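You operate a simulated robot arm through the tools that you are given. There is no shell and no other tool. Be economical: measure what you need, move in short steps, check, and stop when the job is done.

You are at the controls of a simulated two-armed robot. One attempt, no reset.

## Task
Clear the crumpled paper off the counter and wipe up the crumbs.
Fine: drop both balls in the blue bin; use the counter's red cloth and put it back. What is to be rubbed or washed off counts as gone when no trace of it is left.

The check looks at the end state, three seconds after you hand in, the way a careful person would. Anything else that was tipped, shoved, dropped, spilled or broken makes it a failure. Flat cloth is picked up by pressing the open fingertips on it (5 to 10 N) and closing them slowly along it; thin cloth reads only 2 to 8 mm in the jaws.

## Robot
Two 7-joint arms with two-finger parallel grippers on one trunk, on a base that drives. Base frame: it is fixed to the floor where the robot stands at the start and does not move with it; the origin is under the middle of the robot, x ahead of it, y to its left, z up. Lengths are in cm, angles in rad, forces in N, time in s.
The left shoulder is at the start at [7, 18.8, 131.5], the right one opposite. Each reaches about 87.9 cm from its shoulder. Places, roughly: crumpled paper (6x6x5 cm) [80, -10, 100]; folded red cloth (12x7x3 cm) [60, 30, 100]; mark [70, 10, 100]. Payload 3.91 kg a hand.
The tool frame of a hand sits at the grasp point between the pads (the TCP): z along the fingers, y along the line on which they close. The tips reach 3 cm beyond it. Largest opening 11 cm; finger width 2, thickness 1; the body of the gripper, 4.8 by 11.2 cm, starts 5.5 cm behind the TCP.
Orientation is that of the tool frame in the base frame, as a unit quaternion [x, y, z, w]. With the fingers straight down and closing along the base's y, the tool's x points along the base's -x, its y along +y and its z along -z.

## Interface
- The arms move only by the tool nudge_tool. It takes "left_increments", "right_increments" or both (then of equal length, played together; a hand with none holds still); each is a list of rows, each a list of 7 numbers: the shift along the base's x, y, z in units of 50 mm (1.0 is 50 mm), then the turn, a rotation vector about the base's x, y, z in units of 5 degrees (1.0 is 5 degrees), then the closure, from 0 (fully open) to 1 (shut). In form: [[tx, ty, tz, wx, wy, wz, fingers], ...]. A call has 1 to 10 rows; each row shifts and turns the commanded pose from where the row before left it. A call with a number of a shift or a turn outside -1 to 1 is refused whole. A row lasts 0.2 s, in which the tool goes at most 5 cm and 0.15 rad; a call with a longer step from one row to the next is refused whole, and so is a gripper value outside its range. A pose out of reach is approached as far as the arm can. The call stops where the force on the tool passes 40 N (or 10 N more than at its start, if that is more) or the arm is blocked; 0.2 s more then pass. Each finger travels about 7.2 cm/s and halts on what it meets, pressing with about 30 N; the grip force reading is that of the motor and also rises with nothing between the fingers. The clock runs only during rows and for 0.2 s after the last one: add rows that do not move to give the fingers time. The reply holds the time, the measured pose of the TCP, the force on the tool along the base axes, the opening and the grip force, in the units named above and with some noise, with the torque about the TCP (base axes, N m) and any sound that the robot's microphone picked up.
- Cameras (640 x 400 px; columns grow to the right, rows downward): "scene" is now at [13.28, 0.12, 152.78]; the picture's right is [0.01, -1.00, -0.00], its down [-0.70, -0.01, -0.71] and it looks along [0.71, 0.01, -0.70] (base axes); focal length 258 px, centre (320, 200). "left" rides on the left gripper at [7.2, -1.7, -10.3] in its tool frame; the picture's right is [0.23, 0.97, 0.00], its down [-0.76, 0.18, -0.62] and it looks along [-0.61, 0.14, 0.78] (tool axes); focal length 222 px, centre (320, 200). "right" rides on the right gripper at [7.2, 1.7, -10.3] in its tool frame; the picture's right is [-0.23, 0.97, 0.00], its down [-0.76, -0.18, -0.62] and it looks along [-0.61, -0.14, 0.78] (tool axes); focal length 222 px, centre (320, 200). There is no depth. A picture from a camera that has moved, and an enlarged one, comes with that camera's place and axes in the base frame and with its lens.
- grab_frame(camera): a new picture of that camera. The clock stands still meanwhile.
- lift_body(by): slides the trunk up (or, below 0, down) by that many cm; the arms and the scene camera ride with it, the base frame stays. It gives what a move gives, with no picture.
- steer(legs): drives the robot by 1 to 6 legs, each [ahead, turn to the left] in cm and rad, along the robot's own axes; the way and the turn of a leg run together, so that a leg with both is an arc; at most 150 cm and 3.142 rad a leg. The arms and the cameras ride along, it lands a little off, and it stops where it bumps. It gives what a move gives.
- pan_tilt(pan, tilt): turns the head with the scene camera to pan (to the left, within 1.501 rad either way) and tilt (down, from -0.506 to 1.204), counted from straight ahead of the robot. It gives what a move gives.
- enlarge(camera, box): a new picture of the part [left, top, right, bottom] of that camera's present view, enlarged. The clock stands still meanwhile.
- hand_in(): hands the job in; it is judged then, once.

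Work in short steps. Places have to be worked out from the pictures, the camera data and where the tool is seen: move nearer, look again, correct. Check each grasp and each placing, and mend what went wrong. You have 120 turns and 92 pictures in all, those below and enlarged ones among them. Open the grippers and draw the arms clear of the work before you hand the job in, unless the task says otherwise; then end with one line.

The tools are called after "Emit:" by a JSON object that holds its "method" and its "body". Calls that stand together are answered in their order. nudge_tool: Moves the arms, as the interface text tells. Its arguments: {"type":"object","properties":{"left_increments":{"type":"array"},"right_increments":{"type":"array"}},"required":[]} The other tools are called the same way: lift_body (by) slides the trunk up or down; steer (legs) drives the base; pan_tilt (pan, tilt) turns the head that bears the scene camera; grab_frame (camera) takes a picture; enlarge (camera, box) takes an enlarged picture of a part of a camera's view; hand_in () hands the job in.

At the start:

```text
t: 0.0
left_tcp_pos: [51.38, 15.29, 127.53]
left_tool_rot: [0.0, 1.0, 0.0, -0.001]
left_wrist_force: [-1.0, -0.2, -0.7]
left_torque: [0.02, 0.0, 0.02]
left_finger_gap: 10.98
left_gripper_force: 0.0
right_tcp_pos: [50.02, -36.31, 121.45]
right_tool_rot: [0.0, 1.0, 0.0, 0.0]
right_wrist_force: [-0.1, -0.5, 0.0]
right_torque: [0.01, 0.01, 0.01]
right_finger_gap: 11.03
right_gripper_force: 0.0
trunk travel left (down, up): [-82.5, 11.5]
robot x, y, heading: [0.19, 0.01, 0.001]
head pan, tilt: [0.01, 0.782]
```

scene: 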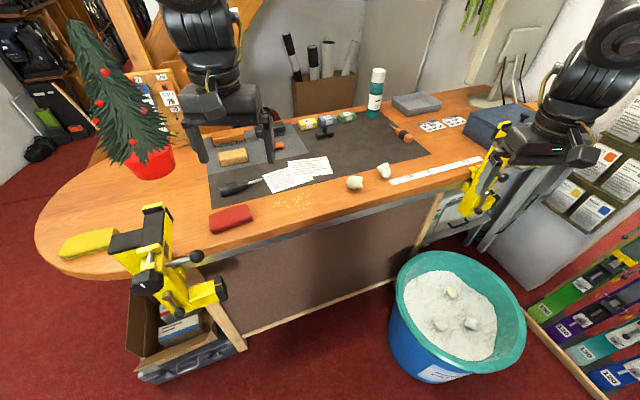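
right: 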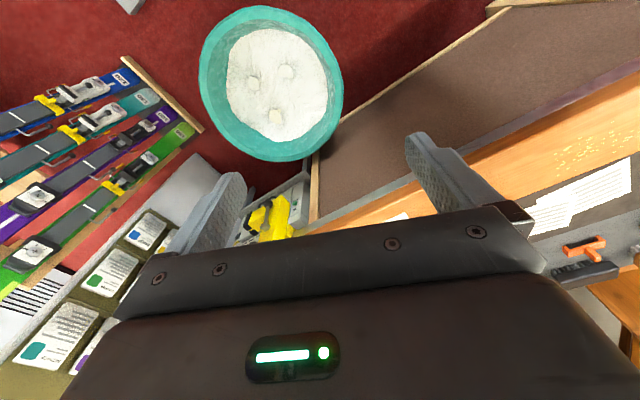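
left: 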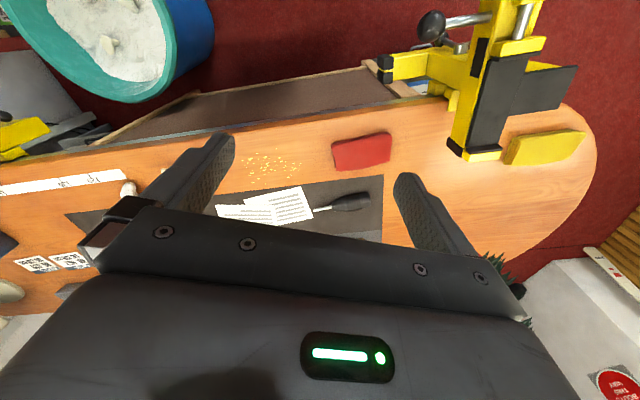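

The balls look to be near (75,-10) and (81,-20), the cloth near (60,25), the crumbs near (66,9) and the bin rim near (54,-53, z≈53). I'll take enlarged views to refine these.

Emit:
{"method": "enlarge", "body": {"camera": "scene", "box": [200, 140, 360, 240]}}

Emit:
{"method": "enlarge", "body": {"camera": "scene", "box": [330, 120, 522, 240]}}

Emit:
{"method": "enlarge", "body": {"camera": "left", "box": [200, 100, 424, 240]}}

```text
4.00 times, centred on (280, 190) of scene
camera zoom: at [13.28, 0.12, 152.78], right [0.01, -1.0, 0.0], down [-0.7, -0.01, -0.71], along [0.71, 0.01, -0.7], focal length 1031 px, centre (480, 240)
```

zoom: 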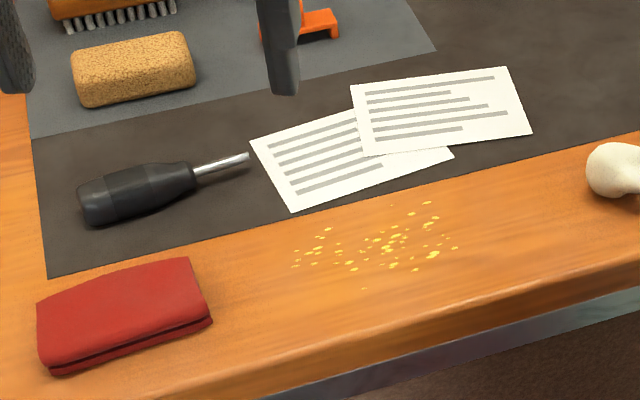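

```text
3.33 times, centred on (426, 180) of scene
camera zoom: at [13.28, 0.12, 152.78], right [0.01, -1.0, 0.0], down [-0.7, -0.01, -0.71], along [0.71, 0.01, -0.7], focal length 859 px, centre (-33, 267)
```

zoom: 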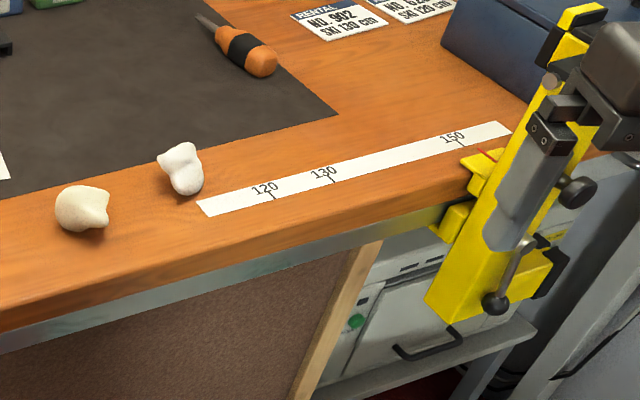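

```text
2.86 times, centred on (312, 170) of left
camera zoom: at [44.11, 13.71, 137.93], right [-0.23, 0.97, 0.0], down [0.76, 0.18, 0.62], along [0.61, 0.14, -0.78], focal length 635 px, centre (343, 286)
```

zoom: 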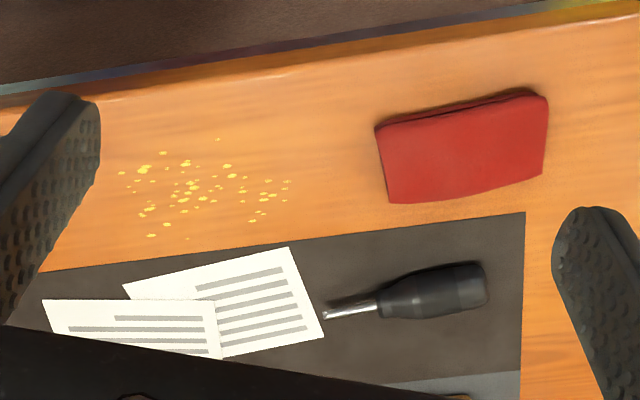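

The table surface comes out near z≈97. The cloth is centred near (61,26) with its long axis about 24° off y, and the balls are at (75.4,-10) and (81.6,-20.4). I'll move the right hand above the farther ball first.

Emit:
{"method": "nudge_tool", "body": {"right_increments": [[0.79, 0.397, -0.2, 0, 0, 0, 0.1], [0.79, 0.397, -0.2, 0, 0, 0, 0.1], [0.79, 0.397, -0.2, 0, 0, 0, 0.1], [0.79, 0.397, -0.2, 0, 0, 0, 0.1], [0.79, 0.397, -0.2, 0, 0, 0, 0.1], [0.79, 0.397, -0.2, 0, 0, 0, 0.1], [0.79, 0.397, -0.2, 0, 0, 0, 0.1], [0.79, 0.397, -0.2, 0, 0, 0, 0.1]]}}

```text
t: 1.8
left_tcp_pos: [51.51, 15.69, 127.43]
left_tool_rot: [-0.001, 1.0, -0.001, -0.002]
left_wrist_force: [-0.2, -0.4, 0.6]
left_torque: [-0.04, -0.01, -0.01]
left_finger_gap: 11.03
left_gripper_force: 0.0
right_tcp_pos: [70.1, -23.71, 116.17]
right_tool_rot: [0.0, 1.0, -0.001, 0.0]
right_wrist_force: [-0.1, 0.3, -1.0]
right_torque: [-0.02, 0.0, -0.02]
right_finger_gap: 9.91
right_gripper_force: 0.0
right hand out of reach, approached as far as the arm can: row 6, 7, 8
trunk travel left (down, up): [-82.5, 11.5]
robot x, y, heading: [0.03, -0.01, 0.004]
head pan, tilt: [0.01, 0.782]
```

The right hand stops at x≈70 with the fingers down, so the base needs to come closer. The panel is about 70 cm ahead and the bin is off to the side, so I'll drive 13 cm forward.

Emit:
{"method": "steer", "body": {"legs": [[13, 0]]}}

Emit:
{"method": "grab_frame", "body": {"camera": "right"}}

Emit:
{"method": "grab_frame", "body": {"camera": "scene"}}

```text
t: 3.1
left_tcp_pos: [63.31, 15.44, 128.26]
left_tool_rot: [0.0, 1.0, 0.0, 0.005]
left_wrist_force: [0.3, 0.8, 0.7]
left_torque: [-0.02, -0.03, -0.01]
left_finger_gap: 10.99
left_gripper_force: 0.2
right_tcp_pos: [82.1, -23.98, 117.04]
right_tool_rot: [-0.001, 1.0, 0.001, 0.006]
right_wrist_force: [-0.3, 0.1, 1.1]
right_torque: [0.0, -0.05, 0.02]
right_finger_gap: 9.89
right_gripper_force: 0.1
trunk travel left (down, up): [-82.5, 11.5]
robot x, y, heading: [12.94, -0.15, -0.001]
head pan, tilt: [0.01, 0.782]
```

```text
85 pictures are left
camera right: at [74.73, -22.27, 127.4], right [0.23, 0.97, 0.0], down [0.76, -0.18, 0.63], along [0.62, -0.14, -0.78], focal length 222 px, centre (320, 200)
```

right: 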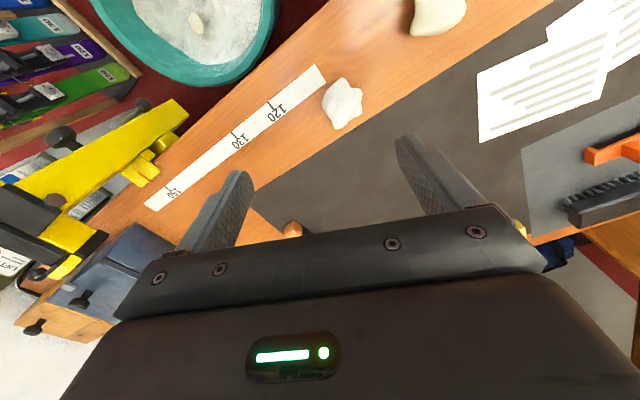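

```text
84 pictures are left
camera scene: at [25.26, 0.18, 152.9], right [0.01, -1.0, 0.0], down [-0.7, -0.01, -0.72], along [0.72, 0.01, -0.7], focal length 258 px, centre (320, 200)
```

scene: 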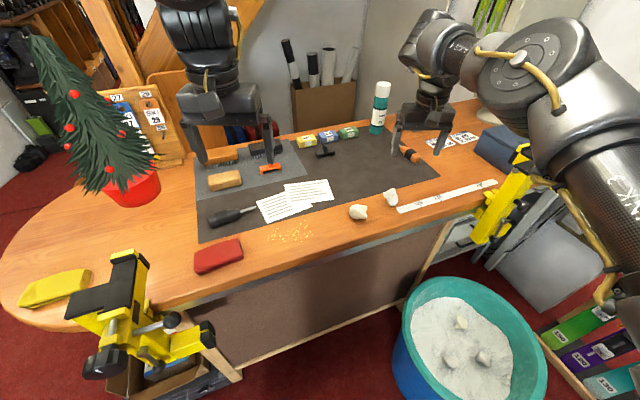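

Stereo now puts ball 2 at about (83.4,-21) and ball 1 at (77,-10.1), with the table nearer z≈95. I'll descend partway over ball 2 and look again.

Emit:
{"method": "nudge_tool", "body": {"right_increments": [[0.13, 0.3, -0.6, 0, 0, 0, 0.1], [0.13, 0.3, -0.6, 0, 0, 0, 0.1], [0, 0, -0.6, 0, 0, 0, 0.1]]}}

Emit:
{"method": "grab_frame", "body": {"camera": "right"}}

```text
t: 3.9
left_tcp_pos: [64.12, 15.27, 127.81]
left_tool_rot: [0.0, 1.0, 0.0, 0.002]
left_wrist_force: [-0.3, -0.4, 0.1]
left_torque: [0.02, 0.0, 0.01]
left_finger_gap: 10.97
left_gripper_force: 0.2
right_tcp_pos: [83.92, -20.7, 107.43]
right_tool_rot: [0.0, 1.0, 0.001, 0.001]
right_wrist_force: [-0.1, -0.4, -0.2]
right_torque: [0.01, 0.0, 0.02]
right_finger_gap: 9.89
right_gripper_force: 0.1
right hand out of reach, approached as far as the arm can: row 2
trunk travel left (down, up): [-82.5, 11.5]
robot x, y, heading: [13.26, -0.22, 0.003]
head pan, tilt: [0.01, 0.782]
```

```text
83 pictures are left
camera right: at [76.62, -19.01, 117.67], right [0.23, 0.97, 0.0], down [0.76, -0.18, 0.62], along [0.61, -0.14, -0.78], focal length 222 px, centre (320, 200)
```

right: 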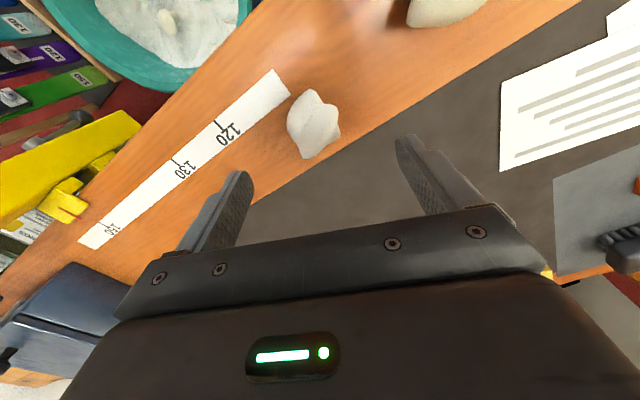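

Ball 2 is under the hand at about (83.6,-21.1). I'll descend 8 cm, which keeps the tips off the table.

Emit:
{"method": "nudge_tool", "body": {"right_increments": [[-0.05, -0.07, -0.6, 0, 0, 0, 0.1], [0, 0, -0.5, 0, 0, 0, 0.1], [0, 0, -0.3, 0, 0, 0, 0.1], [0, 0, -0.2, 0, 0, 0, 0.1]]}}

Emit:
{"method": "grab_frame", "body": {"camera": "right"}}

```text
t: 4.9
left_tcp_pos: [64.25, 15.48, 127.82]
left_tool_rot: [0.0, 1.0, 0.0, 0.001]
left_wrist_force: [0.7, -0.5, 0.1]
left_torque: [0.01, -0.02, 0.03]
left_finger_gap: 11.0
left_gripper_force: 0.1
right_tcp_pos: [83.81, -21.19, 99.6]
right_tool_rot: [0.0, 1.0, 0.0, 0.001]
right_wrist_force: [0.5, 0.8, 0.6]
right_torque: [-0.02, 0.01, -0.05]
right_finger_gap: 9.88
right_gripper_force: 0.1
trunk travel left (down, up): [-82.5, 11.5]
robot x, y, heading: [13.03, 0.06, 0.002]
head pan, tilt: [0.01, 0.782]
```

```text
82 pictures are left
camera right: at [76.57, -19.52, 109.75], right [0.23, 0.97, 0.0], down [0.76, -0.18, 0.62], along [0.61, -0.14, -0.78], focal length 222 px, centre (320, 200)
```

right: 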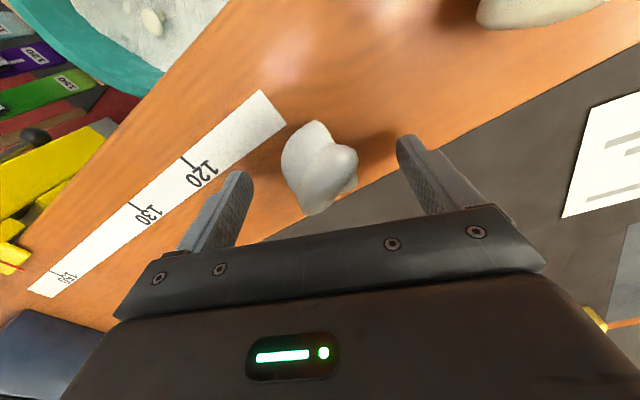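

The ball sits between the fingers and just below the TCP. I'll go 1 cm lower and close.

Emit:
{"method": "nudge_tool", "body": {"right_increments": [[-0.05, 0, -0.2, 0, 0, 0, 0.1], [0, 0, 0, 0, 0, 0, 0.3], [0, 0, 0, 0, 0, 0, 0.5], [0, 0, 0, 0, 0, 0, 0.7], [0, 0, 0, 0, 0, 0, 0.7], [0, 0, 0, 0, 0, 0, 0.7]]}}

```text
t: 6.3
left_tcp_pos: [64.35, 15.4, 127.71]
left_tool_rot: [0.001, 1.0, 0.0, 0.001]
left_wrist_force: [0.2, -0.3, 0.0]
left_torque: [0.0, -0.03, 0.0]
left_finger_gap: 10.99
left_gripper_force: 0.0
right_tcp_pos: [83.68, -21.16, 98.43]
right_tool_rot: [-0.001, 1.0, 0.001, 0.001]
right_wrist_force: [-0.4, 1.0, -1.3]
right_torque: [0.02, 0.03, -0.03]
right_finger_gap: 5.3
right_gripper_force: 29.7
trunk travel left (down, up): [-82.5, 11.5]
robot x, y, heading: [13.11, 0.15, -0.0]
head pan, tilt: [0.01, 0.782]
```

Gripped at 5.3 cm. I'll lift and draw back from the counter.

Emit:
{"method": "nudge_tool", "body": {"right_increments": [[0, 0, 0.7, 0, 0, 0, 0.7], [0, 0, 0.8, 0, 0, 0, 0.7], [0, 0, 0.8, 0, 0, 0, 0.7], [-0.2, 0, 0.8, 0, 0, 0, 0.7], [-0.8, 0, 0, 0, 0, 0, 0.7], [-0.9, 0, 0, 0, 0, 0, 0.7], [-0.9, 0, 0, 0, 0, 0, 0.7], [-0.9, 0, 0, 0, 0, 0, 0.7], [-0.9, 0, 0, 0, 0, 0, 0.7], [-0.9, 0, 0, 0, 0, 0, 0.7]]}}

Emit:
{"method": "grab_frame", "body": {"camera": "right"}}

Emit:
{"method": "grab_frame", "body": {"camera": "scene"}}

```text
t: 8.5
left_tcp_pos: [64.34, 15.57, 127.71]
left_tool_rot: [0.0, 1.0, 0.0, 0.0]
left_wrist_force: [-0.1, -0.2, -0.1]
left_torque: [-0.01, -0.01, 0.0]
left_finger_gap: 10.98
left_gripper_force: 0.1
right_tcp_pos: [60.55, -21.74, 114.3]
right_tool_rot: [0.0, 1.0, 0.001, 0.002]
right_wrist_force: [0.7, 0.4, -0.5]
right_torque: [0.01, 0.03, 0.0]
right_finger_gap: 5.22
right_gripper_force: 29.3
right hand out of reach, approached as far as the arm can: row 9, 10
trunk travel left (down, up): [-82.5, 11.5]
robot x, y, heading: [13.44, 0.11, 0.003]
head pan, tilt: [0.01, 0.782]
```

```text
81 pictures are left
camera right: at [53.36, -20.02, 124.57], right [0.23, 0.97, 0.0], down [0.76, -0.18, 0.62], along [0.61, -0.14, -0.78], focal length 222 px, centre (320, 200)
```

right: 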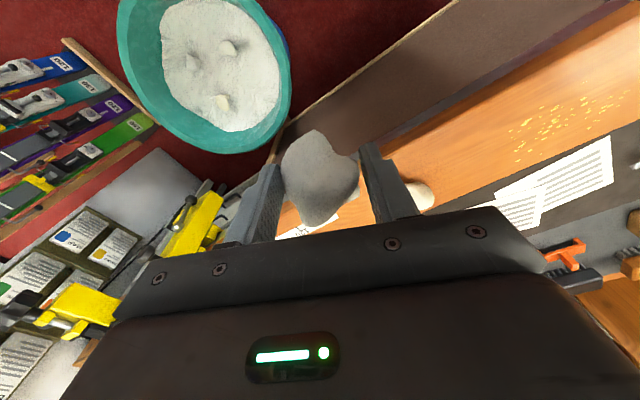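

```text
80 pictures are left
camera scene: at [26.54, 0.25, 152.78], right [0.01, -1.0, 0.0], down [-0.7, -0.01, -0.71], along [0.71, 0.01, -0.7], focal length 258 px, centre (320, 200)
```

scene: 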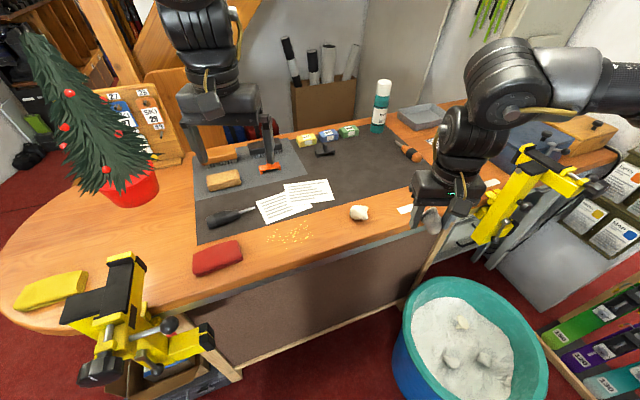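

The bin centre reads about (56,-53) from this view too. I'll move sideways and down over the bin, keeping x≈53, clear of the yellow clamp.

Emit:
{"method": "nudge_tool", "body": {"right_increments": [[-0.2, -0.9, 0, 0, 0, 0, 0.7], [-0.3, -0.9, 0, 0, 0, 0, 0.7], [-0.3, -0.9, 0, 0, 0, 0, 0.7], [-0.3, -0.9, 0, 0, 0, 0, 0.7], [-0.3, -0.9, 0, 0, 0, 0, 0.7], [0, -0.9, -0.3, 0, 0, 0, 0.7], [0, -0.4, -0.8, 0, 0, 0, 0.7], [0, 0, -0.9, 0, 0, 0, 0.7], [0, 0, -0.9, 0, 0, 0, 0.7], [0, 0, -0.9, 0, 0, 0, 0.7]]}}

Emit:
{"method": "grab_frame", "body": {"camera": "right"}}

Emit:
{"method": "grab_frame", "body": {"camera": "scene"}}

```text
t: 10.7
left_tcp_pos: [64.29, 15.28, 127.67]
left_tool_rot: [0.0, 1.0, 0.001, 0.001]
left_wrist_force: [-0.6, -0.1, -0.3]
left_torque: [0.03, 0.02, 0.01]
left_finger_gap: 11.0
left_gripper_force: 0.2
right_tcp_pos: [53.78, -50.51, 95.25]
right_tool_rot: [-0.001, 1.0, 0.001, 0.002]
right_wrist_force: [-0.6, 0.0, -1.3]
right_torque: [0.0, 0.01, -0.01]
right_finger_gap: 5.2
right_gripper_force: 30.0
trunk travel left (down, up): [-82.5, 11.5]
robot x, y, heading: [13.32, -0.08, -0.004]
head pan, tilt: [0.01, 0.782]
```

```text
79 pictures are left
camera right: at [46.54, -48.97, 105.49], right [0.23, 0.97, 0.0], down [0.76, -0.18, 0.63], along [0.61, -0.14, -0.78], focal length 222 px, centre (320, 200)
```

right: 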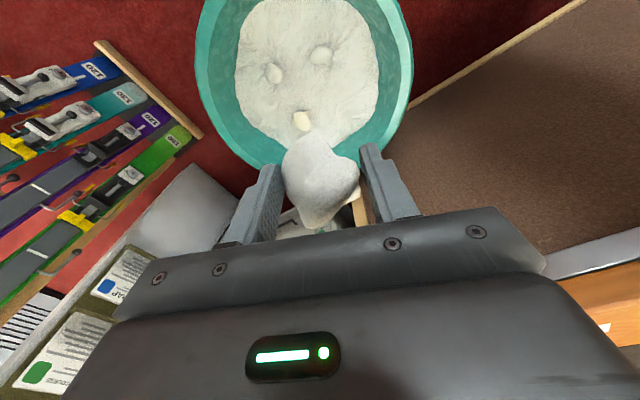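

```text
78 pictures are left
camera scene: at [26.59, -0.04, 152.78], right [0.01, -1.0, 0.0], down [-0.7, -0.01, -0.71], along [0.71, 0.01, -0.7], focal length 258 px, centre (320, 200)
```

scene: 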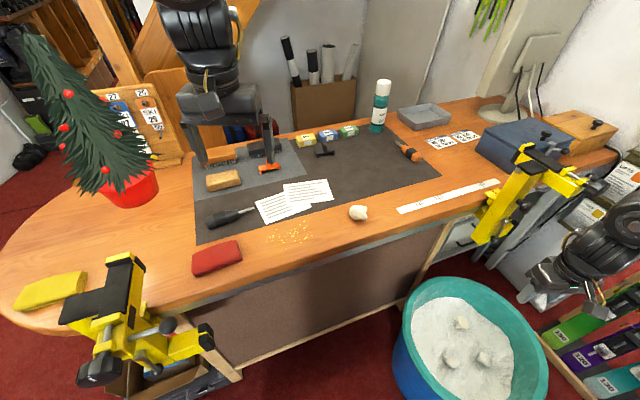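

The ball is inside the rim outline in plan. I'll lower 20 cm and release.

Emit:
{"method": "nudge_tool", "body": {"right_increments": [[0, -0.4, -0.8, 0, 0, 0, 0.7], [0, 0, -0.9, 0, 0, 0, 0.7], [0, 0, -0.9, 0, 0, 0, 0.7], [0, 0, -0.9, 0, 0, 0, 0.7], [0, 0, -0.5, 0, 0, 0, 0.7], [0, 0, 0, 0, 0, 0, 0.7], [0, 0, 0, 0, 0, 0, 0.2], [0, 0, 0, 0, 0, 0, 0.1], [0, 0, 0, 0, 0, 0, 0.1]]}}

Emit:
{"method": "grab_frame", "body": {"camera": "right"}}

```text
t: 12.7
left_tcp_pos: [64.35, 15.38, 127.73]
left_tool_rot: [0.0, 1.0, 0.0, 0.002]
left_wrist_force: [-0.2, -0.2, -0.7]
left_torque: [0.02, -0.01, -0.06]
left_finger_gap: 11.02
left_gripper_force: 0.1
right_tcp_pos: [53.59, -52.57, 75.36]
right_tool_rot: [-0.001, 1.0, 0.0, 0.0]
right_wrist_force: [0.7, -0.5, 0.1]
right_torque: [0.01, -0.02, 0.0]
right_finger_gap: 9.89
right_gripper_force: 0.0
trunk travel left (down, up): [-82.5, 11.5]
robot x, y, heading: [13.08, 0.24, 0.004]
head pan, tilt: [0.01, 0.782]
```

```text
77 pictures are left
camera right: at [46.35, -50.85, 85.63], right [0.23, 0.97, 0.0], down [0.76, -0.18, 0.62], along [0.61, -0.14, -0.78], focal length 222 px, centre (320, 200)
```

right: 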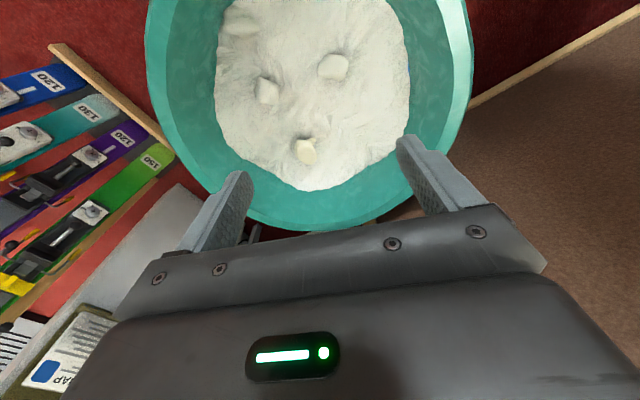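

Released. I'll retrace upward, out past the clamp, and check the bin.

Emit:
{"method": "nudge_tool", "body": {"right_increments": [[0, 0, 0.9, 0, 0, 0, 0.1], [0, 0, 0.9, 0, 0, 0, 0.1], [0, 0, 0.9, 0, 0, 0, 0.1], [0, 0, 0.9, 0, 0, 0, 0.1], [0, 0, 0.9, 0, 0, 0, 0.1], [0, 0, 0.9, 0, 0, 0, 0.1], [0, 0.3, 0.9, 0, 0, 0, 0.1], [0.1, 0.9, 0.3, 0, 0, 0, 0.1], [0.3, 0.9, 0, 0, 0, 0, 0.1], [0.3, 0.9, 0, 0, 0, 0, 0.1]]}}

Emit:
{"method": "grab_frame", "body": {"camera": "scene"}}

```text
t: 14.9
left_tcp_pos: [64.53, 15.53, 127.55]
left_tool_rot: [0.0, 1.0, 0.0, 0.001]
left_wrist_force: [-0.7, -0.6, -0.1]
left_torque: [-0.01, 0.03, -0.02]
left_finger_gap: 11.01
left_gripper_force: 0.0
right_tcp_pos: [57.05, -37.47, 107.88]
right_tool_rot: [-0.001, 1.0, 0.0, 0.0]
right_wrist_force: [0.3, 0.2, 0.5]
right_torque: [-0.01, 0.0, 0.01]
right_finger_gap: 9.9
right_gripper_force: 0.1
trunk travel left (down, up): [-82.5, 11.5]
robot x, y, heading: [13.17, -0.25, 0.003]
head pan, tilt: [0.01, 0.782]
```

```text
76 pictures are left
camera scene: at [26.64, 0.32, 152.76], right [0.01, -1.0, 0.0], down [-0.71, -0.01, -0.71], along [0.71, 0.01, -0.71], focal length 258 px, centre (320, 200)
```

scene: 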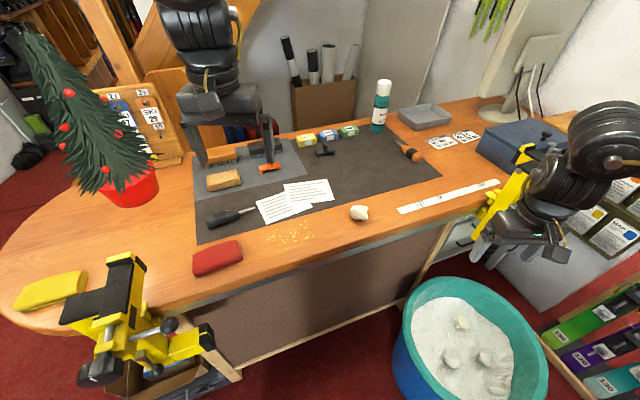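

Checking the bin up close.

Emit:
{"method": "enlarge", "body": {"camera": "scene", "box": [390, 260, 582, 400]}}

```text
2.86 times, centred on (486, 330) of scene
camera zoom: at [26.64, 0.32, 152.76], right [0.01, -1.0, 0.0], down [-0.71, -0.01, -0.71], along [0.71, 0.01, -0.71], focal length 736 px, centre (-154, -171)
```

zoom: 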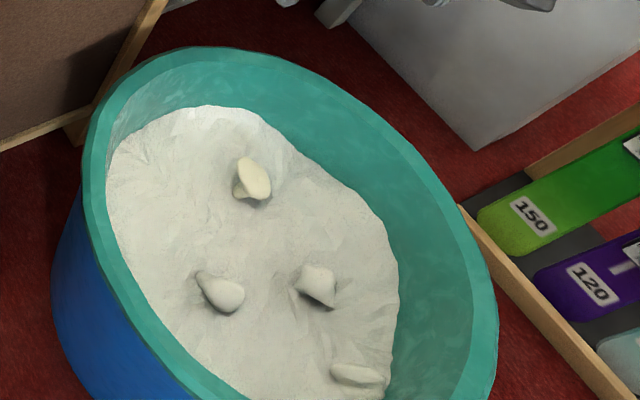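

A fourth lump, our ball, now lies in the bin. Next I'll move over ball 1 at (77,-10).

Emit:
{"method": "nudge_tool", "body": {"right_increments": [[0.5, 0.68, 0.1, 0, 0, 0, 0.1], [0.5, 0.68, 0.1, 0, 0, 0, 0.1], [0.5, 0.68, 0, 0, 0, 0, 0.1], [0.5, 0.68, 0, 0, 0, 0, 0.1], [0.5, 0.68, 0, 0, 0, 0, 0.1], [0.5, 0.68, 0, 0, 0, 0, 0.1], [0.5, 0.68, 0, 0, 0, 0, 0.1], [0.5, 0.68, 0, 0, 0, 0, 0.1]]}}

Emit:
{"method": "grab_frame", "body": {"camera": "right"}}

```text
t: 16.7
left_tcp_pos: [64.4, 15.71, 127.65]
left_tool_rot: [0.0, 1.0, -0.001, 0.001]
left_wrist_force: [0.3, 0.0, -0.4]
left_torque: [-0.02, 0.0, -0.01]
left_finger_gap: 10.99
left_gripper_force: 0.0
right_tcp_pos: [77.12, -9.98, 109.58]
right_tool_rot: [-0.001, 1.0, -0.001, 0.002]
right_wrist_force: [-0.4, -0.1, -0.4]
right_torque: [0.0, 0.0, -0.01]
right_finger_gap: 9.91
right_gripper_force: 0.1
trunk travel left (down, up): [-82.5, 11.5]
robot x, y, heading: [12.78, -0.42, -0.003]
head pan, tilt: [0.01, 0.782]
```

```text
74 pictures are left
camera right: at [69.79, -8.27, 119.83], right [0.23, 0.97, 0.0], down [0.76, -0.18, 0.62], along [0.61, -0.14, -0.78], focal length 222 px, centre (320, 200)
```

right: 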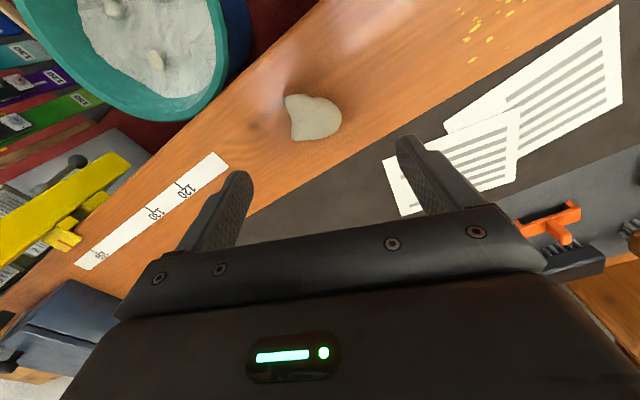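

Ball 1 is at about (76.8,-10.6). I'll shift slightly, descend to z≈98.4 and close.

Emit:
{"method": "nudge_tool", "body": {"right_increments": [[-0.06, -0.12, -0.6, 0, 0, 0, 0.1], [0, 0, -0.7, 0, 0, 0, 0.1], [0, 0, -0.6, 0, 0, 0, 0.1], [0, 0, -0.3, 0, 0, 0, 0.1], [0, 0, -0.04, 0, 0, 0, 0.1], [0, 0, 0, 0, 0, 0, 0.3], [0, 0, 0, 0, 0, 0, 0.5], [0, 0, 0, 0, 0, 0, 0.7], [0, 0, 0, 0, 0, 0, 0.7], [0, 0, 0, 0, 0, 0, 0.7]]}}

Emit:
{"method": "grab_frame", "body": {"camera": "right"}}

```text
t: 18.9
left_tcp_pos: [64.42, 15.44, 127.77]
left_tool_rot: [0.0, 1.0, 0.0, 0.002]
left_wrist_force: [0.5, 0.0, -0.3]
left_torque: [-0.03, 0.0, 0.01]
left_finger_gap: 10.99
left_gripper_force: 0.0
right_tcp_pos: [76.65, -11.09, 98.19]
right_tool_rot: [-0.001, 1.0, 0.001, 0.001]
right_wrist_force: [-1.2, 0.0, 0.6]
right_torque: [0.03, -0.01, 0.01]
right_finger_gap: 5.41
right_gripper_force: 29.9
trunk travel left (down, up): [-82.5, 11.5]
robot x, y, heading: [13.48, -0.06, -0.001]
head pan, tilt: [0.01, 0.782]
```

```text
73 pictures are left
camera right: at [69.44, -9.35, 108.47], right [0.23, 0.97, 0.0], down [0.76, -0.18, 0.62], along [0.61, -0.14, -0.78], focal length 222 px, centre (320, 200)
```

right: 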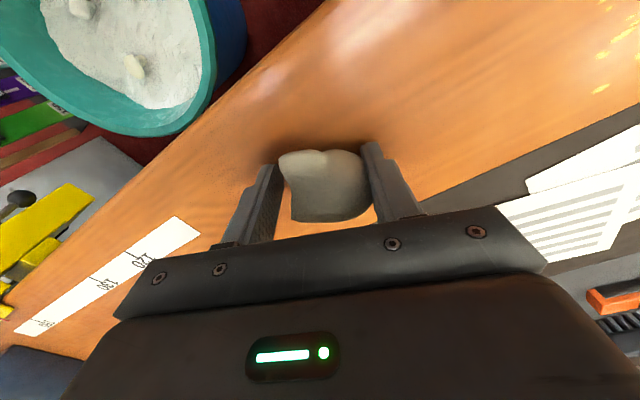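

Ball 1 is gripped at 5.4 cm. I'll lift and go back along the same path.

Emit:
{"method": "nudge_tool", "body": {"right_increments": [[0, 0, 0.7, 0, 0, 0, 0.7], [0, 0, 0.9, 0, 0, 0, 0.7], [0, 0, 0.9, 0, 0, 0, 0.7], [-0.55, -0.68, 0, 0, 0, 0, 0.7], [-0.55, -0.68, 0, 0, 0, 0, 0.7], [-0.55, -0.68, 0, 0, 0, 0, 0.7], [-0.55, -0.68, 0, 0, 0, 0, 0.7], [-0.55, -0.68, 0, 0, 0, 0, 0.7], [-0.55, -0.68, 0, 0, 0, 0, 0.7], [-0.55, -0.68, 0, 0, 0, 0, 0.7]]}}

```text
t: 21.1
left_tcp_pos: [64.14, 15.27, 127.79]
left_tool_rot: [0.0, 1.0, 0.001, 0.002]
left_wrist_force: [-1.0, -0.7, 0.1]
left_torque: [0.0, -0.04, 0.03]
left_finger_gap: 11.02
left_gripper_force: 0.0
right_tcp_pos: [57.35, -34.73, 110.77]
right_tool_rot: [-0.001, 1.0, 0.001, 0.002]
right_wrist_force: [-0.8, 0.0, -0.5]
right_torque: [0.05, -0.02, -0.03]
right_finger_gap: 5.4
right_gripper_force: 30.0
trunk travel left (down, up): [-82.5, 11.5]
robot x, y, heading: [13.51, -0.09, -0.002]
head pan, tilt: [0.01, 0.782]
```

Still held. I'll continue to (54,-53) and down towards z≈76.

Emit:
{"method": "nudge_tool", "body": {"right_increments": [[-0.2, -0.9, 0, 0, 0, 0, 0.7], [-0.2, -0.9, 0, 0, 0, 0, 0.7], [-0.2, -0.9, -0.1, 0, 0, 0, 0.7], [0, -0.8, -0.5, 0, 0, 0, 0.7], [0, -0.1, -0.9, 0, 0, 0, 0.7], [0, 0, -0.9, 0, 0, 0, 0.7], [0, 0, -0.9, 0, 0, 0, 0.7], [0, 0, -0.9, 0, 0, 0, 0.7], [0, 0, -0.9, 0, 0, 0, 0.7], [0, 0, -0.9, 0, 0, 0, 0.7]]}}

Emit:
{"method": "grab_frame", "body": {"camera": "right"}}

```text
t: 23.3
left_tcp_pos: [64.25, 15.35, 127.75]
left_tool_rot: [0.0, 1.0, 0.0, 0.001]
left_wrist_force: [0.6, 0.3, 0.2]
left_torque: [0.02, -0.02, -0.02]
left_finger_gap: 11.0
left_gripper_force: 0.0
right_tcp_pos: [54.48, -52.7, 80.5]
right_tool_rot: [-0.001, 1.0, 0.001, 0.001]
right_wrist_force: [-0.5, -0.2, 0.2]
right_torque: [0.01, 0.06, 0.02]
right_finger_gap: 5.38
right_gripper_force: 29.9
trunk travel left (down, up): [-82.5, 11.5]
robot x, y, heading: [13.17, -0.26, 0.002]
head pan, tilt: [0.01, 0.782]
```

```text
72 pictures are left
camera right: at [47.2, -50.98, 90.76], right [0.23, 0.97, 0.0], down [0.76, -0.18, 0.62], along [0.61, -0.14, -0.78], focal length 222 px, centre (320, 200)
```

right: 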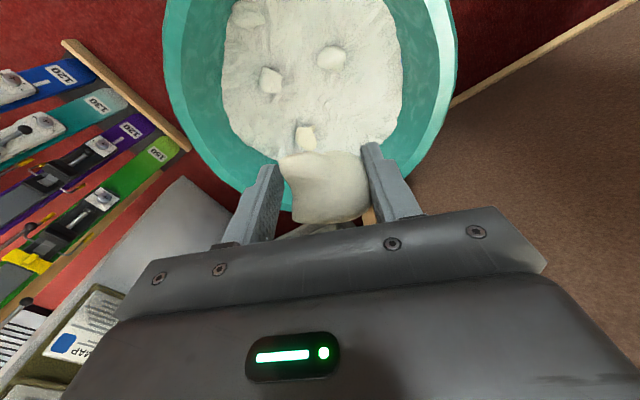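

I'm above the bin. I'll lower a bit more and release.

Emit:
{"method": "nudge_tool", "body": {"right_increments": [[0, 0, -0.8, 0, 0, 0, 0.7], [0, 0, -0.4, 0, 0, 0, 0.7], [0, 0, 0, 0, 0, 0, 0.7], [0, 0, 0, 0, 0, 0, 0.2], [0, 0, 0, 0, 0, 0, 0.1], [0, 0, 0, 0, 0, 0, 0.1], [0, 0, 0, 0, 0, 0, 0.1]]}}

Emit:
{"method": "grab_frame", "body": {"camera": "right"}}

```text
t: 24.9
left_tcp_pos: [64.29, 15.38, 127.73]
left_tool_rot: [0.0, 1.0, 0.0, 0.001]
left_wrist_force: [-0.7, -0.6, -0.6]
left_torque: [-0.04, -0.02, 0.01]
left_finger_gap: 11.0
left_gripper_force: 0.0
right_tcp_pos: [54.7, -52.74, 74.6]
right_tool_rot: [-0.001, 1.0, 0.001, 0.0]
right_wrist_force: [-0.7, -0.1, -0.2]
right_torque: [-0.02, 0.01, 0.03]
right_finger_gap: 9.88
right_gripper_force: 0.0
trunk travel left (down, up): [-82.5, 11.5]
robot x, y, heading: [12.95, 0.04, -0.0]
head pan, tilt: [0.01, 0.782]
```

```text
71 pictures are left
camera right: at [47.38, -51.1, 84.97], right [0.23, 0.97, 0.0], down [0.76, -0.18, 0.62], along [0.61, -0.14, -0.78], focal length 222 px, centre (320, 200)
```

right: 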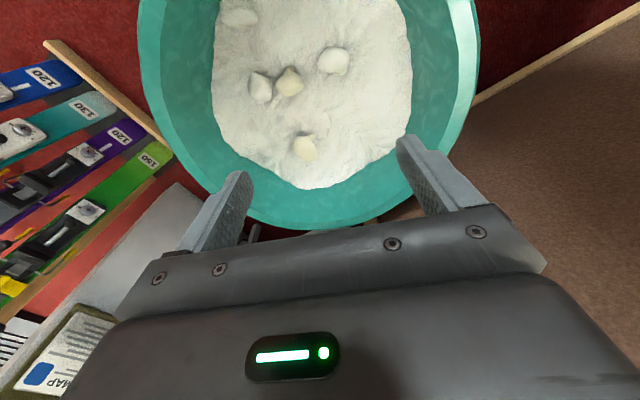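

Both balls are in the bin, five lumps in all. I'll raise the right hand to park it while the left hand starts turning -65° about z and moving above the cloth (62.5,25.5), staying high because a clamp tops out near (53,38,111).

Emit:
{"method": "nudge_tool", "body": {"left_increments": [[-0.02, 0.2, 0, 0, 0, -1, 0], [-0.02, 0.2, 0, 0, 0, -1, 0], [-0.02, 0.2, 0, 0, 0, -1, 0], [-0.02, 0.2, 0, 0, 0, -1, 0], [-0.02, 0.2, 0, 0, 0, -1, 0], [-0.02, 0.2, 0, 0, 0, -1, 0], [-0.02, 0.2, 0, 0, 0, -1, 0], [-0.02, 0.2, 0, 0, 0, -1, 0], [-0.02, 0.2, 0, 0, 0, -1, 0], [-0.02, 0.2, 0, 0, 0, -1, 0]], "right_increments": [[0, 0, 0.8, 0, 0, 0, 0], [0, 0, 0.8, 0, 0, 0, 0], [0, 0, 0.8, 0, 0, 0, 0], [0, 0, 0.8, 0, 0, 0, 0], [0, 0, 0.8, 0, 0, 0, 0], [0, 0, 0.8, 0, 0, 0, 0], [0, 0, 0.8, 0, 0, 0, 0], [0, 0, 0.8, 0, 0, 0, 0], [0, 0, 0, 0, 0, 0, 0], [0, 0, 0, 0, 0, 0, 0]]}}

Emit:
{"method": "nudge_tool", "body": {"left_increments": [[0, 0, 0, 0, 0, -1, 0], [0, 0, 0, 0, 0, -1, 0], [0, 0, 0, 0, 0, -1, 0]]}}

Emit:
{"method": "grab_frame", "body": {"camera": "left"}}

Emit:
{"method": "grab_frame", "body": {"camera": "scene"}}

```text
t: 27.1
left_tcp_pos: [63.13, 25.36, 127.85]
left_tool_rot: [0.423, 0.906, -0.001, 0.001]
left_wrist_force: [0.0, 0.1, 0.6]
left_torque: [-0.03, -0.01, 0.01]
left_finger_gap: 10.99
left_gripper_force: 0.1
right_tcp_pos: [54.3, -52.6, 106.54]
right_tool_rot: [0.0, 1.0, 0.001, 0.001]
right_wrist_force: [0.5, -0.7, -0.1]
right_torque: [-0.03, 0.01, -0.01]
right_finger_gap: 10.99
right_gripper_force: 0.1
trunk travel left (down, up): [-82.5, 11.5]
robot x, y, heading: [13.25, -0.25, 0.002]
head pan, tilt: [0.01, 0.782]
```

```text
t: 27.9
left_tcp_pos: [63.25, 25.43, 127.78]
left_tool_rot: [0.539, 0.843, -0.001, 0.0]
left_wrist_force: [0.2, -0.2, 0.1]
left_torque: [-0.02, -0.03, 0.0]
left_finger_gap: 10.99
left_gripper_force: 0.1
right_tcp_pos: [54.37, -52.67, 106.54]
right_tool_rot: [-0.001, 1.0, 0.002, 0.001]
right_wrist_force: [-0.9, -0.9, -0.5]
right_torque: [-0.01, 0.0, -0.03]
right_finger_gap: 11.0
right_gripper_force: 0.1
trunk travel left (down, up): [-82.5, 11.5]
robot x, y, heading: [13.29, 0.17, 0.004]
head pan, tilt: [0.01, 0.782]
```

```text
70 pictures are left
camera left: at [58.57, 31.37, 138.13], right [0.79, 0.62, 0.0], down [0.48, -0.61, 0.63], along [0.39, -0.49, -0.78], focal length 222 px, centre (320, 200)
```

left: 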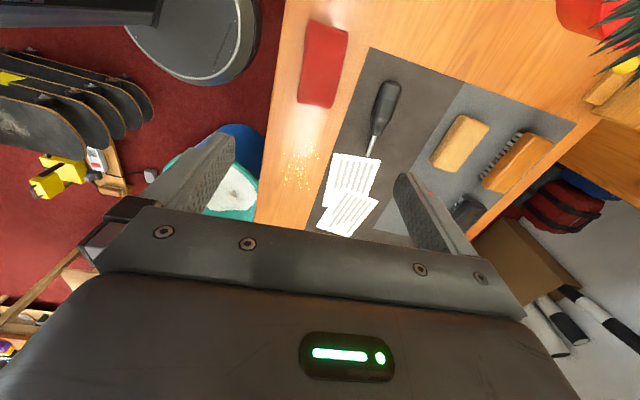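

```text
69 pictures are left
camera scene: at [26.47, 0.15, 152.78], right [0.01, -1.0, 0.0], down [-0.7, -0.01, -0.71], along [0.71, 0.01, -0.7], focal length 258 px, centre (320, 200)
```

scene: 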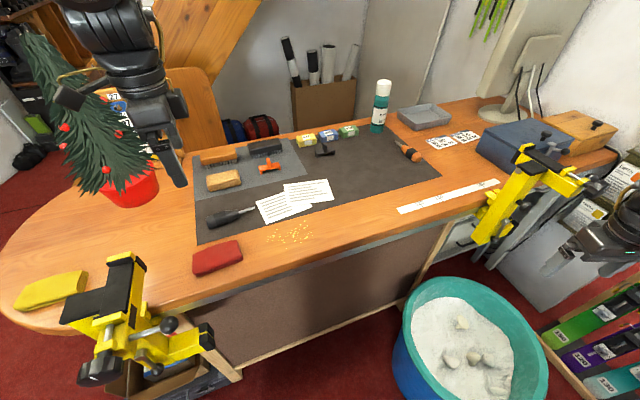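

The hand is over the cloth and turned. Next I'll look closely at the left clamp beside it to judge clearance.

Emit:
{"method": "enlarge", "body": {"camera": "scene", "box": [50, 220, 258, 350]}}

```text
3.08 times, centred on (154, 285) of scene
camera zoom: at [26.47, 0.15, 152.78], right [0.01, -1.0, 0.0], down [-0.7, -0.01, -0.71], along [0.71, 0.01, -0.7], focal length 793 px, centre (831, -62)
```

zoom: 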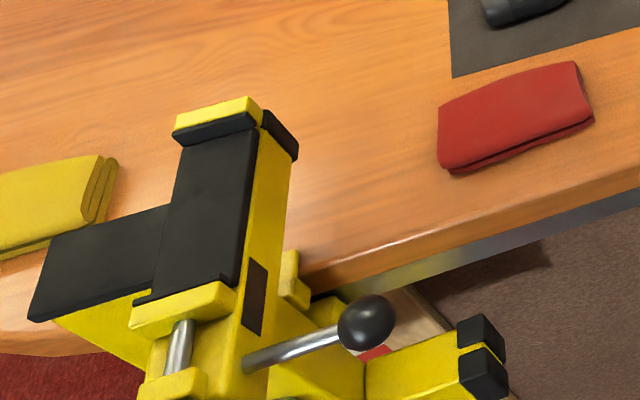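

The vise leaves about 5 cm or more of clearance in the worst case. I'll descend to z≈108 over the cloth and check alignment.

Emit:
{"method": "nudge_tool", "body": {"left_increments": [[-0.05, 0.03, -0.8, 0, 0, 0, 0], [0, 0, -0.9, 0, 0, 0, 0], [0, 0, -0.9, 0, 0, 0, 0], [0, 0, -0.9, 0, 0, 0, 0], [0, 0, -0.4, 0, 0, 0, 0]]}}

Emit:
{"method": "grab_frame", "body": {"camera": "left"}}

Emit:
{"method": "grab_frame", "body": {"camera": "scene"}}

```text
t: 29.1
left_tcp_pos: [63.02, 25.4, 108.23]
left_tool_rot: [0.537, 0.844, -0.001, 0.002]
left_wrist_force: [-0.8, 1.0, 0.3]
left_torque: [-0.02, 0.0, 0.0]
left_finger_gap: 11.0
left_gripper_force: 0.1
right_tcp_pos: [54.4, -52.63, 106.56]
right_tool_rot: [-0.002, 1.0, 0.001, 0.001]
right_wrist_force: [-0.4, 0.2, -0.1]
right_torque: [-0.03, 0.0, -0.01]
right_finger_gap: 10.97
right_gripper_force: 0.1
trunk travel left (down, up): [-82.5, 11.5]
robot x, y, heading: [13.06, -0.09, 0.002]
head pan, tilt: [0.01, 0.782]
```

```text
67 pictures are left
camera left: at [58.33, 31.31, 118.76], right [0.79, 0.62, 0.0], down [0.48, -0.61, 0.63], along [0.39, -0.49, -0.78], focal length 222 px, centre (320, 200)
```

left: 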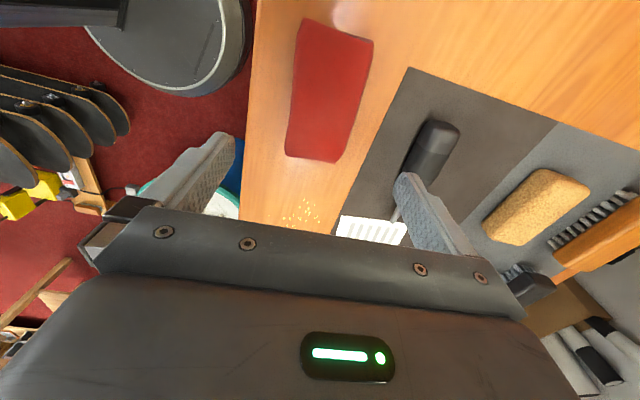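

```text
66 pictures are left
camera scene: at [26.52, 0.16, 152.78], right [0.01, -1.0, 0.0], down [-0.7, -0.01, -0.71], along [0.71, 0.01, -0.7], focal length 258 px, centre (320, 200)
```

scene: 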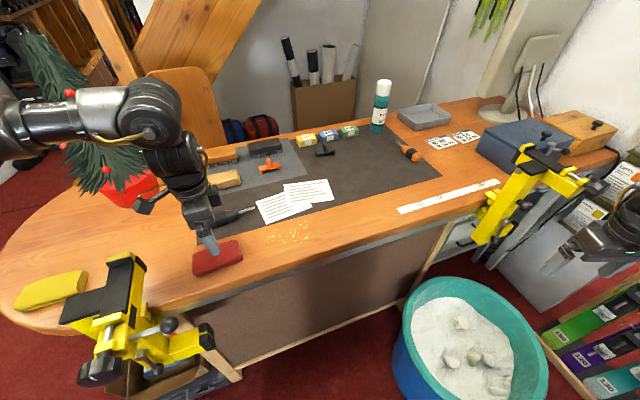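

The cloth centre is at (62.3,26.8) and the hand is centred across its width. I'll descend to z≈98.7 with the fingers straddling it.

Emit:
{"method": "nudge_tool", "body": {"left_increments": [[-0.04, 0.1, -0.7, 0, 0, 0, 0], [0, 0, -0.6, 0, 0, 0, 0], [0, 0, -0.4, 0, 0, 0, 0], [0, 0, -0.2, 0, 0, 0, 0]]}}

Emit:
{"method": "grab_frame", "body": {"camera": "left"}}

```text
t: 30.1
left_tcp_pos: [62.92, 26.05, 98.98]
left_tool_rot: [0.537, 0.844, -0.001, 0.001]
left_wrist_force: [1.1, -0.1, 0.4]
left_torque: [-0.06, -0.02, -0.01]
left_finger_gap: 11.01
left_gripper_force: 0.1
right_tcp_pos: [54.38, -52.72, 106.51]
right_tool_rot: [-0.001, 1.0, 0.001, 0.001]
right_wrist_force: [-0.2, -0.2, -0.6]
right_torque: [0.01, -0.05, -0.02]
right_finger_gap: 10.98
right_gripper_force: 0.0
trunk travel left (down, up): [-82.5, 11.5]
robot x, y, heading: [13.48, 0.14, -0.001]
head pan, tilt: [0.01, 0.782]
```

```text
65 pictures are left
camera left: at [58.15, 31.9, 109.28], right [0.79, 0.62, 0.0], down [0.48, -0.61, 0.63], along [0.39, -0.49, -0.78], focal length 222 px, centre (320, 200)
```

left: 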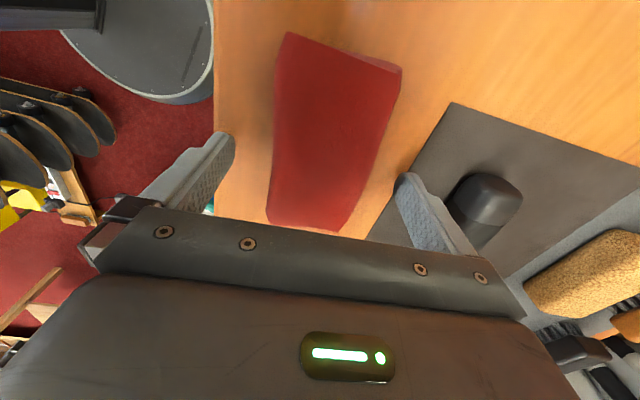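

The cloth lies between the fingers. I'll lower 0.3 cm and close gently in steps.

Emit:
{"method": "nudge_tool", "body": {"left_increments": [[0, 0, -0.06, 0, 0, 0, 0.1], [0, 0, 0, 0, 0, 0, 0.2], [0, 0, 0, 0, 0, 0, 0.3], [0, 0, 0, 0, 0, 0, 0.4], [0, 0, 0, 0, 0, 0, 0.45], [0, 0, 0, 0, 0, 0, 0.5], [0, 0, 0, 0, 0, 0, 0.5]]}}

Emit:
{"method": "grab_frame", "body": {"camera": "left"}}

```text
t: 31.7
left_tcp_pos: [62.68, 26.0, 98.67]
left_tool_rot: [0.537, 0.844, -0.001, 0.002]
left_wrist_force: [-0.8, 0.3, 0.4]
left_torque: [-0.01, -0.02, -0.02]
left_finger_gap: 6.73
left_gripper_force: 29.6
right_tcp_pos: [54.41, -52.59, 106.68]
right_tool_rot: [-0.001, 1.0, 0.0, 0.001]
right_wrist_force: [-0.4, -0.4, -0.1]
right_torque: [0.01, 0.01, -0.01]
right_finger_gap: 10.99
right_gripper_force: 0.1
trunk travel left (down, up): [-82.5, 11.5]
robot x, y, heading: [13.18, 0.35, 0.004]
head pan, tilt: [0.01, 0.782]
```

```text
64 pictures are left
camera left: at [58.11, 31.91, 109.0], right [0.79, 0.62, 0.0], down [0.48, -0.61, 0.63], along [0.39, -0.49, -0.78], focal length 222 px, centre (320, 200)
```

left: 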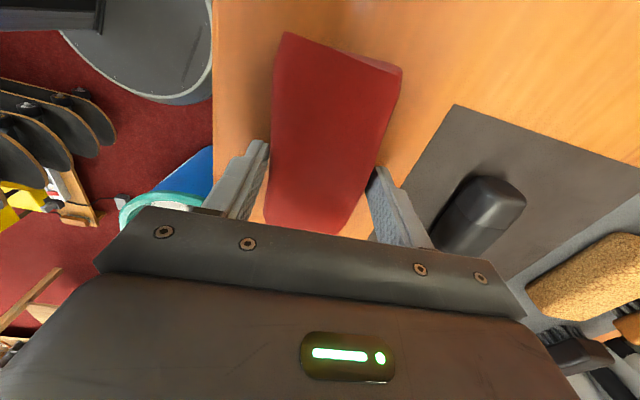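

Gripped firmly at 6.7 cm; the return pose is (62.7,26.0,98.7). I'll lift 3 cm and carry the cloth toward the crumbs at (71,8.5) along the counter edge.

Emit:
{"method": "nudge_tool", "body": {"left_increments": [[0, 0, 0.3, 0, 0, 0, 0.5], [0, 0, 0.3, 0, 0, 0, 0.5], [0.29, -0.7, 0, 0, 0, 0, 0.5], [0.29, -0.7, 0, 0, 0, 0, 0.5], [0.3, -0.72, 0, 0, 0, 0, 0.5], [0, 0, 0, 0, 0, 0, 0.5]]}}

Emit:
{"method": "enlarge", "body": {"camera": "scene", "box": [184, 160, 376, 280]}}

Emit:
{"method": "grab_frame", "body": {"camera": "left"}}

```text
t: 33.1
left_tcp_pos: [67.12, 15.72, 101.22]
left_tool_rot: [0.537, 0.843, -0.001, 0.001]
left_wrist_force: [0.5, 0.7, -0.3]
left_torque: [0.0, 0.02, -0.03]
left_finger_gap: 6.7
left_gripper_force: 30.5
right_tcp_pos: [54.36, -52.66, 106.52]
right_tool_rot: [-0.001, 1.0, 0.002, 0.001]
right_wrist_force: [-0.4, 0.0, -0.1]
right_torque: [0.01, -0.03, -0.03]
right_finger_gap: 10.98
right_gripper_force: 0.1
trunk travel left (down, up): [-82.5, 11.5]
robot x, y, heading: [13.25, 0.09, -0.002]
head pan, tilt: [0.01, 0.782]
```

```text
3.33 times, centred on (280, 220) of scene
camera zoom: at [26.46, 0.2, 152.78], right [0.01, -1.0, 0.0], down [-0.7, -0.01, -0.71], along [0.71, 0.01, -0.7], focal length 859 px, centre (453, 133)
```

zoom: 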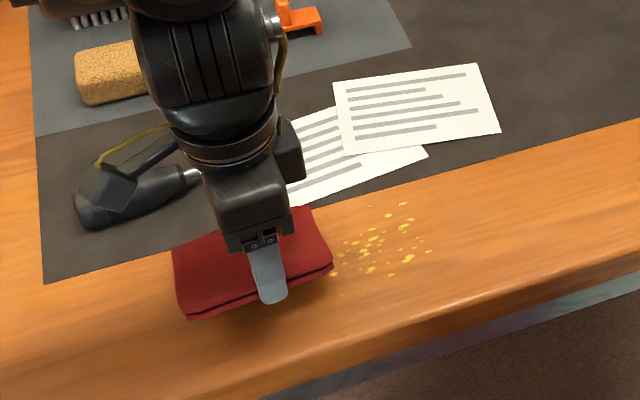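

```text
62 pictures are left
camera left: at [62.45, 21.6, 111.62], right [0.79, 0.62, 0.0], down [0.48, -0.61, 0.63], along [0.39, -0.49, -0.78], focal length 222 px, centre (320, 200)
```

left: 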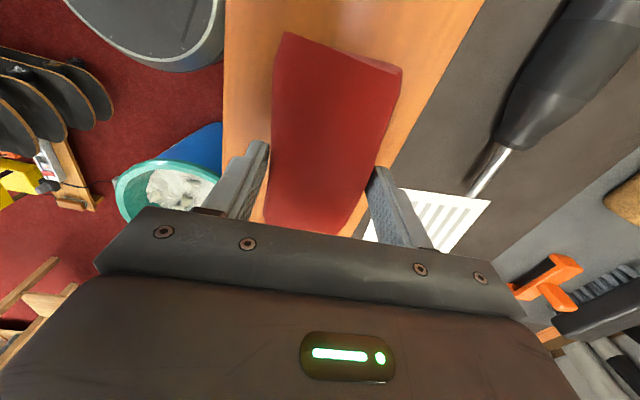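

The cloth is level, the crumbs are just to its right, and the paper and mat edge lie at least 2.5 cm beyond the far finger. I'll lower to contact.

Emit:
{"method": "nudge_tool", "body": {"left_increments": [[0, 0, -0.3, 0, 0, 0, 0.5], [0, 0, -0.2, 0, 0, 0, 0.5], [0, 0, 0, 0, 0, 0, 0.5]]}}

```text
t: 33.9
left_tcp_pos: [67.14, 15.56, 98.85]
left_tool_rot: [0.537, 0.844, -0.001, 0.001]
left_wrist_force: [0.0, 1.0, -0.1]
left_torque: [-0.05, -0.01, 0.03]
left_finger_gap: 6.71
left_gripper_force: 30.1
right_tcp_pos: [54.46, -52.72, 106.6]
right_tool_rot: [-0.001, 1.0, 0.0, 0.001]
right_wrist_force: [-0.2, -0.3, -0.5]
right_torque: [0.01, -0.04, 0.0]
right_finger_gap: 11.0
right_gripper_force: 0.0
trunk travel left (down, up): [-82.5, 11.5]
robot x, y, heading: [13.5, 0.45, -0.003]
head pan, tilt: [0.01, 0.782]
```

Grasp height is nearly reached and there's no contact force yet. I'll lower in small steps until it presses.

Emit:
{"method": "nudge_tool", "body": {"left_increments": [[0, 0, -0.06, 0, 0, 0, 0.5], [0, 0, 0, 0, 0, 0, 0.5]]}}

Emit:
{"method": "nudge_tool", "body": {"left_increments": [[0, 0, -0.06, 0, 0, 0, 0.5], [0, 0, 0, 0, 0, 0, 0.5]]}}

```text
t: 34.5
left_tcp_pos: [67.2, 15.51, 98.68]
left_tool_rot: [0.537, 0.843, -0.002, 0.002]
left_wrist_force: [0.0, 0.0, -0.3]
left_torque: [-0.01, 0.04, 0.02]
left_finger_gap: 6.69
left_gripper_force: 29.5
right_tcp_pos: [54.46, -52.76, 106.56]
right_tool_rot: [-0.001, 1.0, 0.001, 0.001]
right_wrist_force: [0.1, 0.2, 0.4]
right_torque: [-0.03, -0.01, 0.0]
right_finger_gap: 11.0
right_gripper_force: 0.0
trunk travel left (down, up): [-82.5, 11.5]
robot x, y, heading: [12.83, -0.13, -0.001]
head pan, tilt: [0.01, 0.782]
```

```text
t: 35.1
left_tcp_pos: [67.18, 15.51, 98.71]
left_tool_rot: [0.538, 0.843, 0.0, 0.003]
left_wrist_force: [4.7, 3.5, 23.0]
left_torque: [0.26, 0.4, -0.09]
left_finger_gap: 6.68
left_gripper_force: 30.4
right_tcp_pos: [54.24, -52.74, 106.73]
right_tool_rot: [-0.001, 1.0, 0.001, 0.002]
right_wrist_force: [-0.7, 0.6, -0.1]
right_torque: [0.02, 0.02, -0.03]
right_finger_gap: 11.01
right_gripper_force: 0.0
trunk travel left (down, up): [-82.5, 11.5]
robot x, y, heading: [13.37, -0.11, 0.002]
head pan, tilt: [0.01, 0.782]
```

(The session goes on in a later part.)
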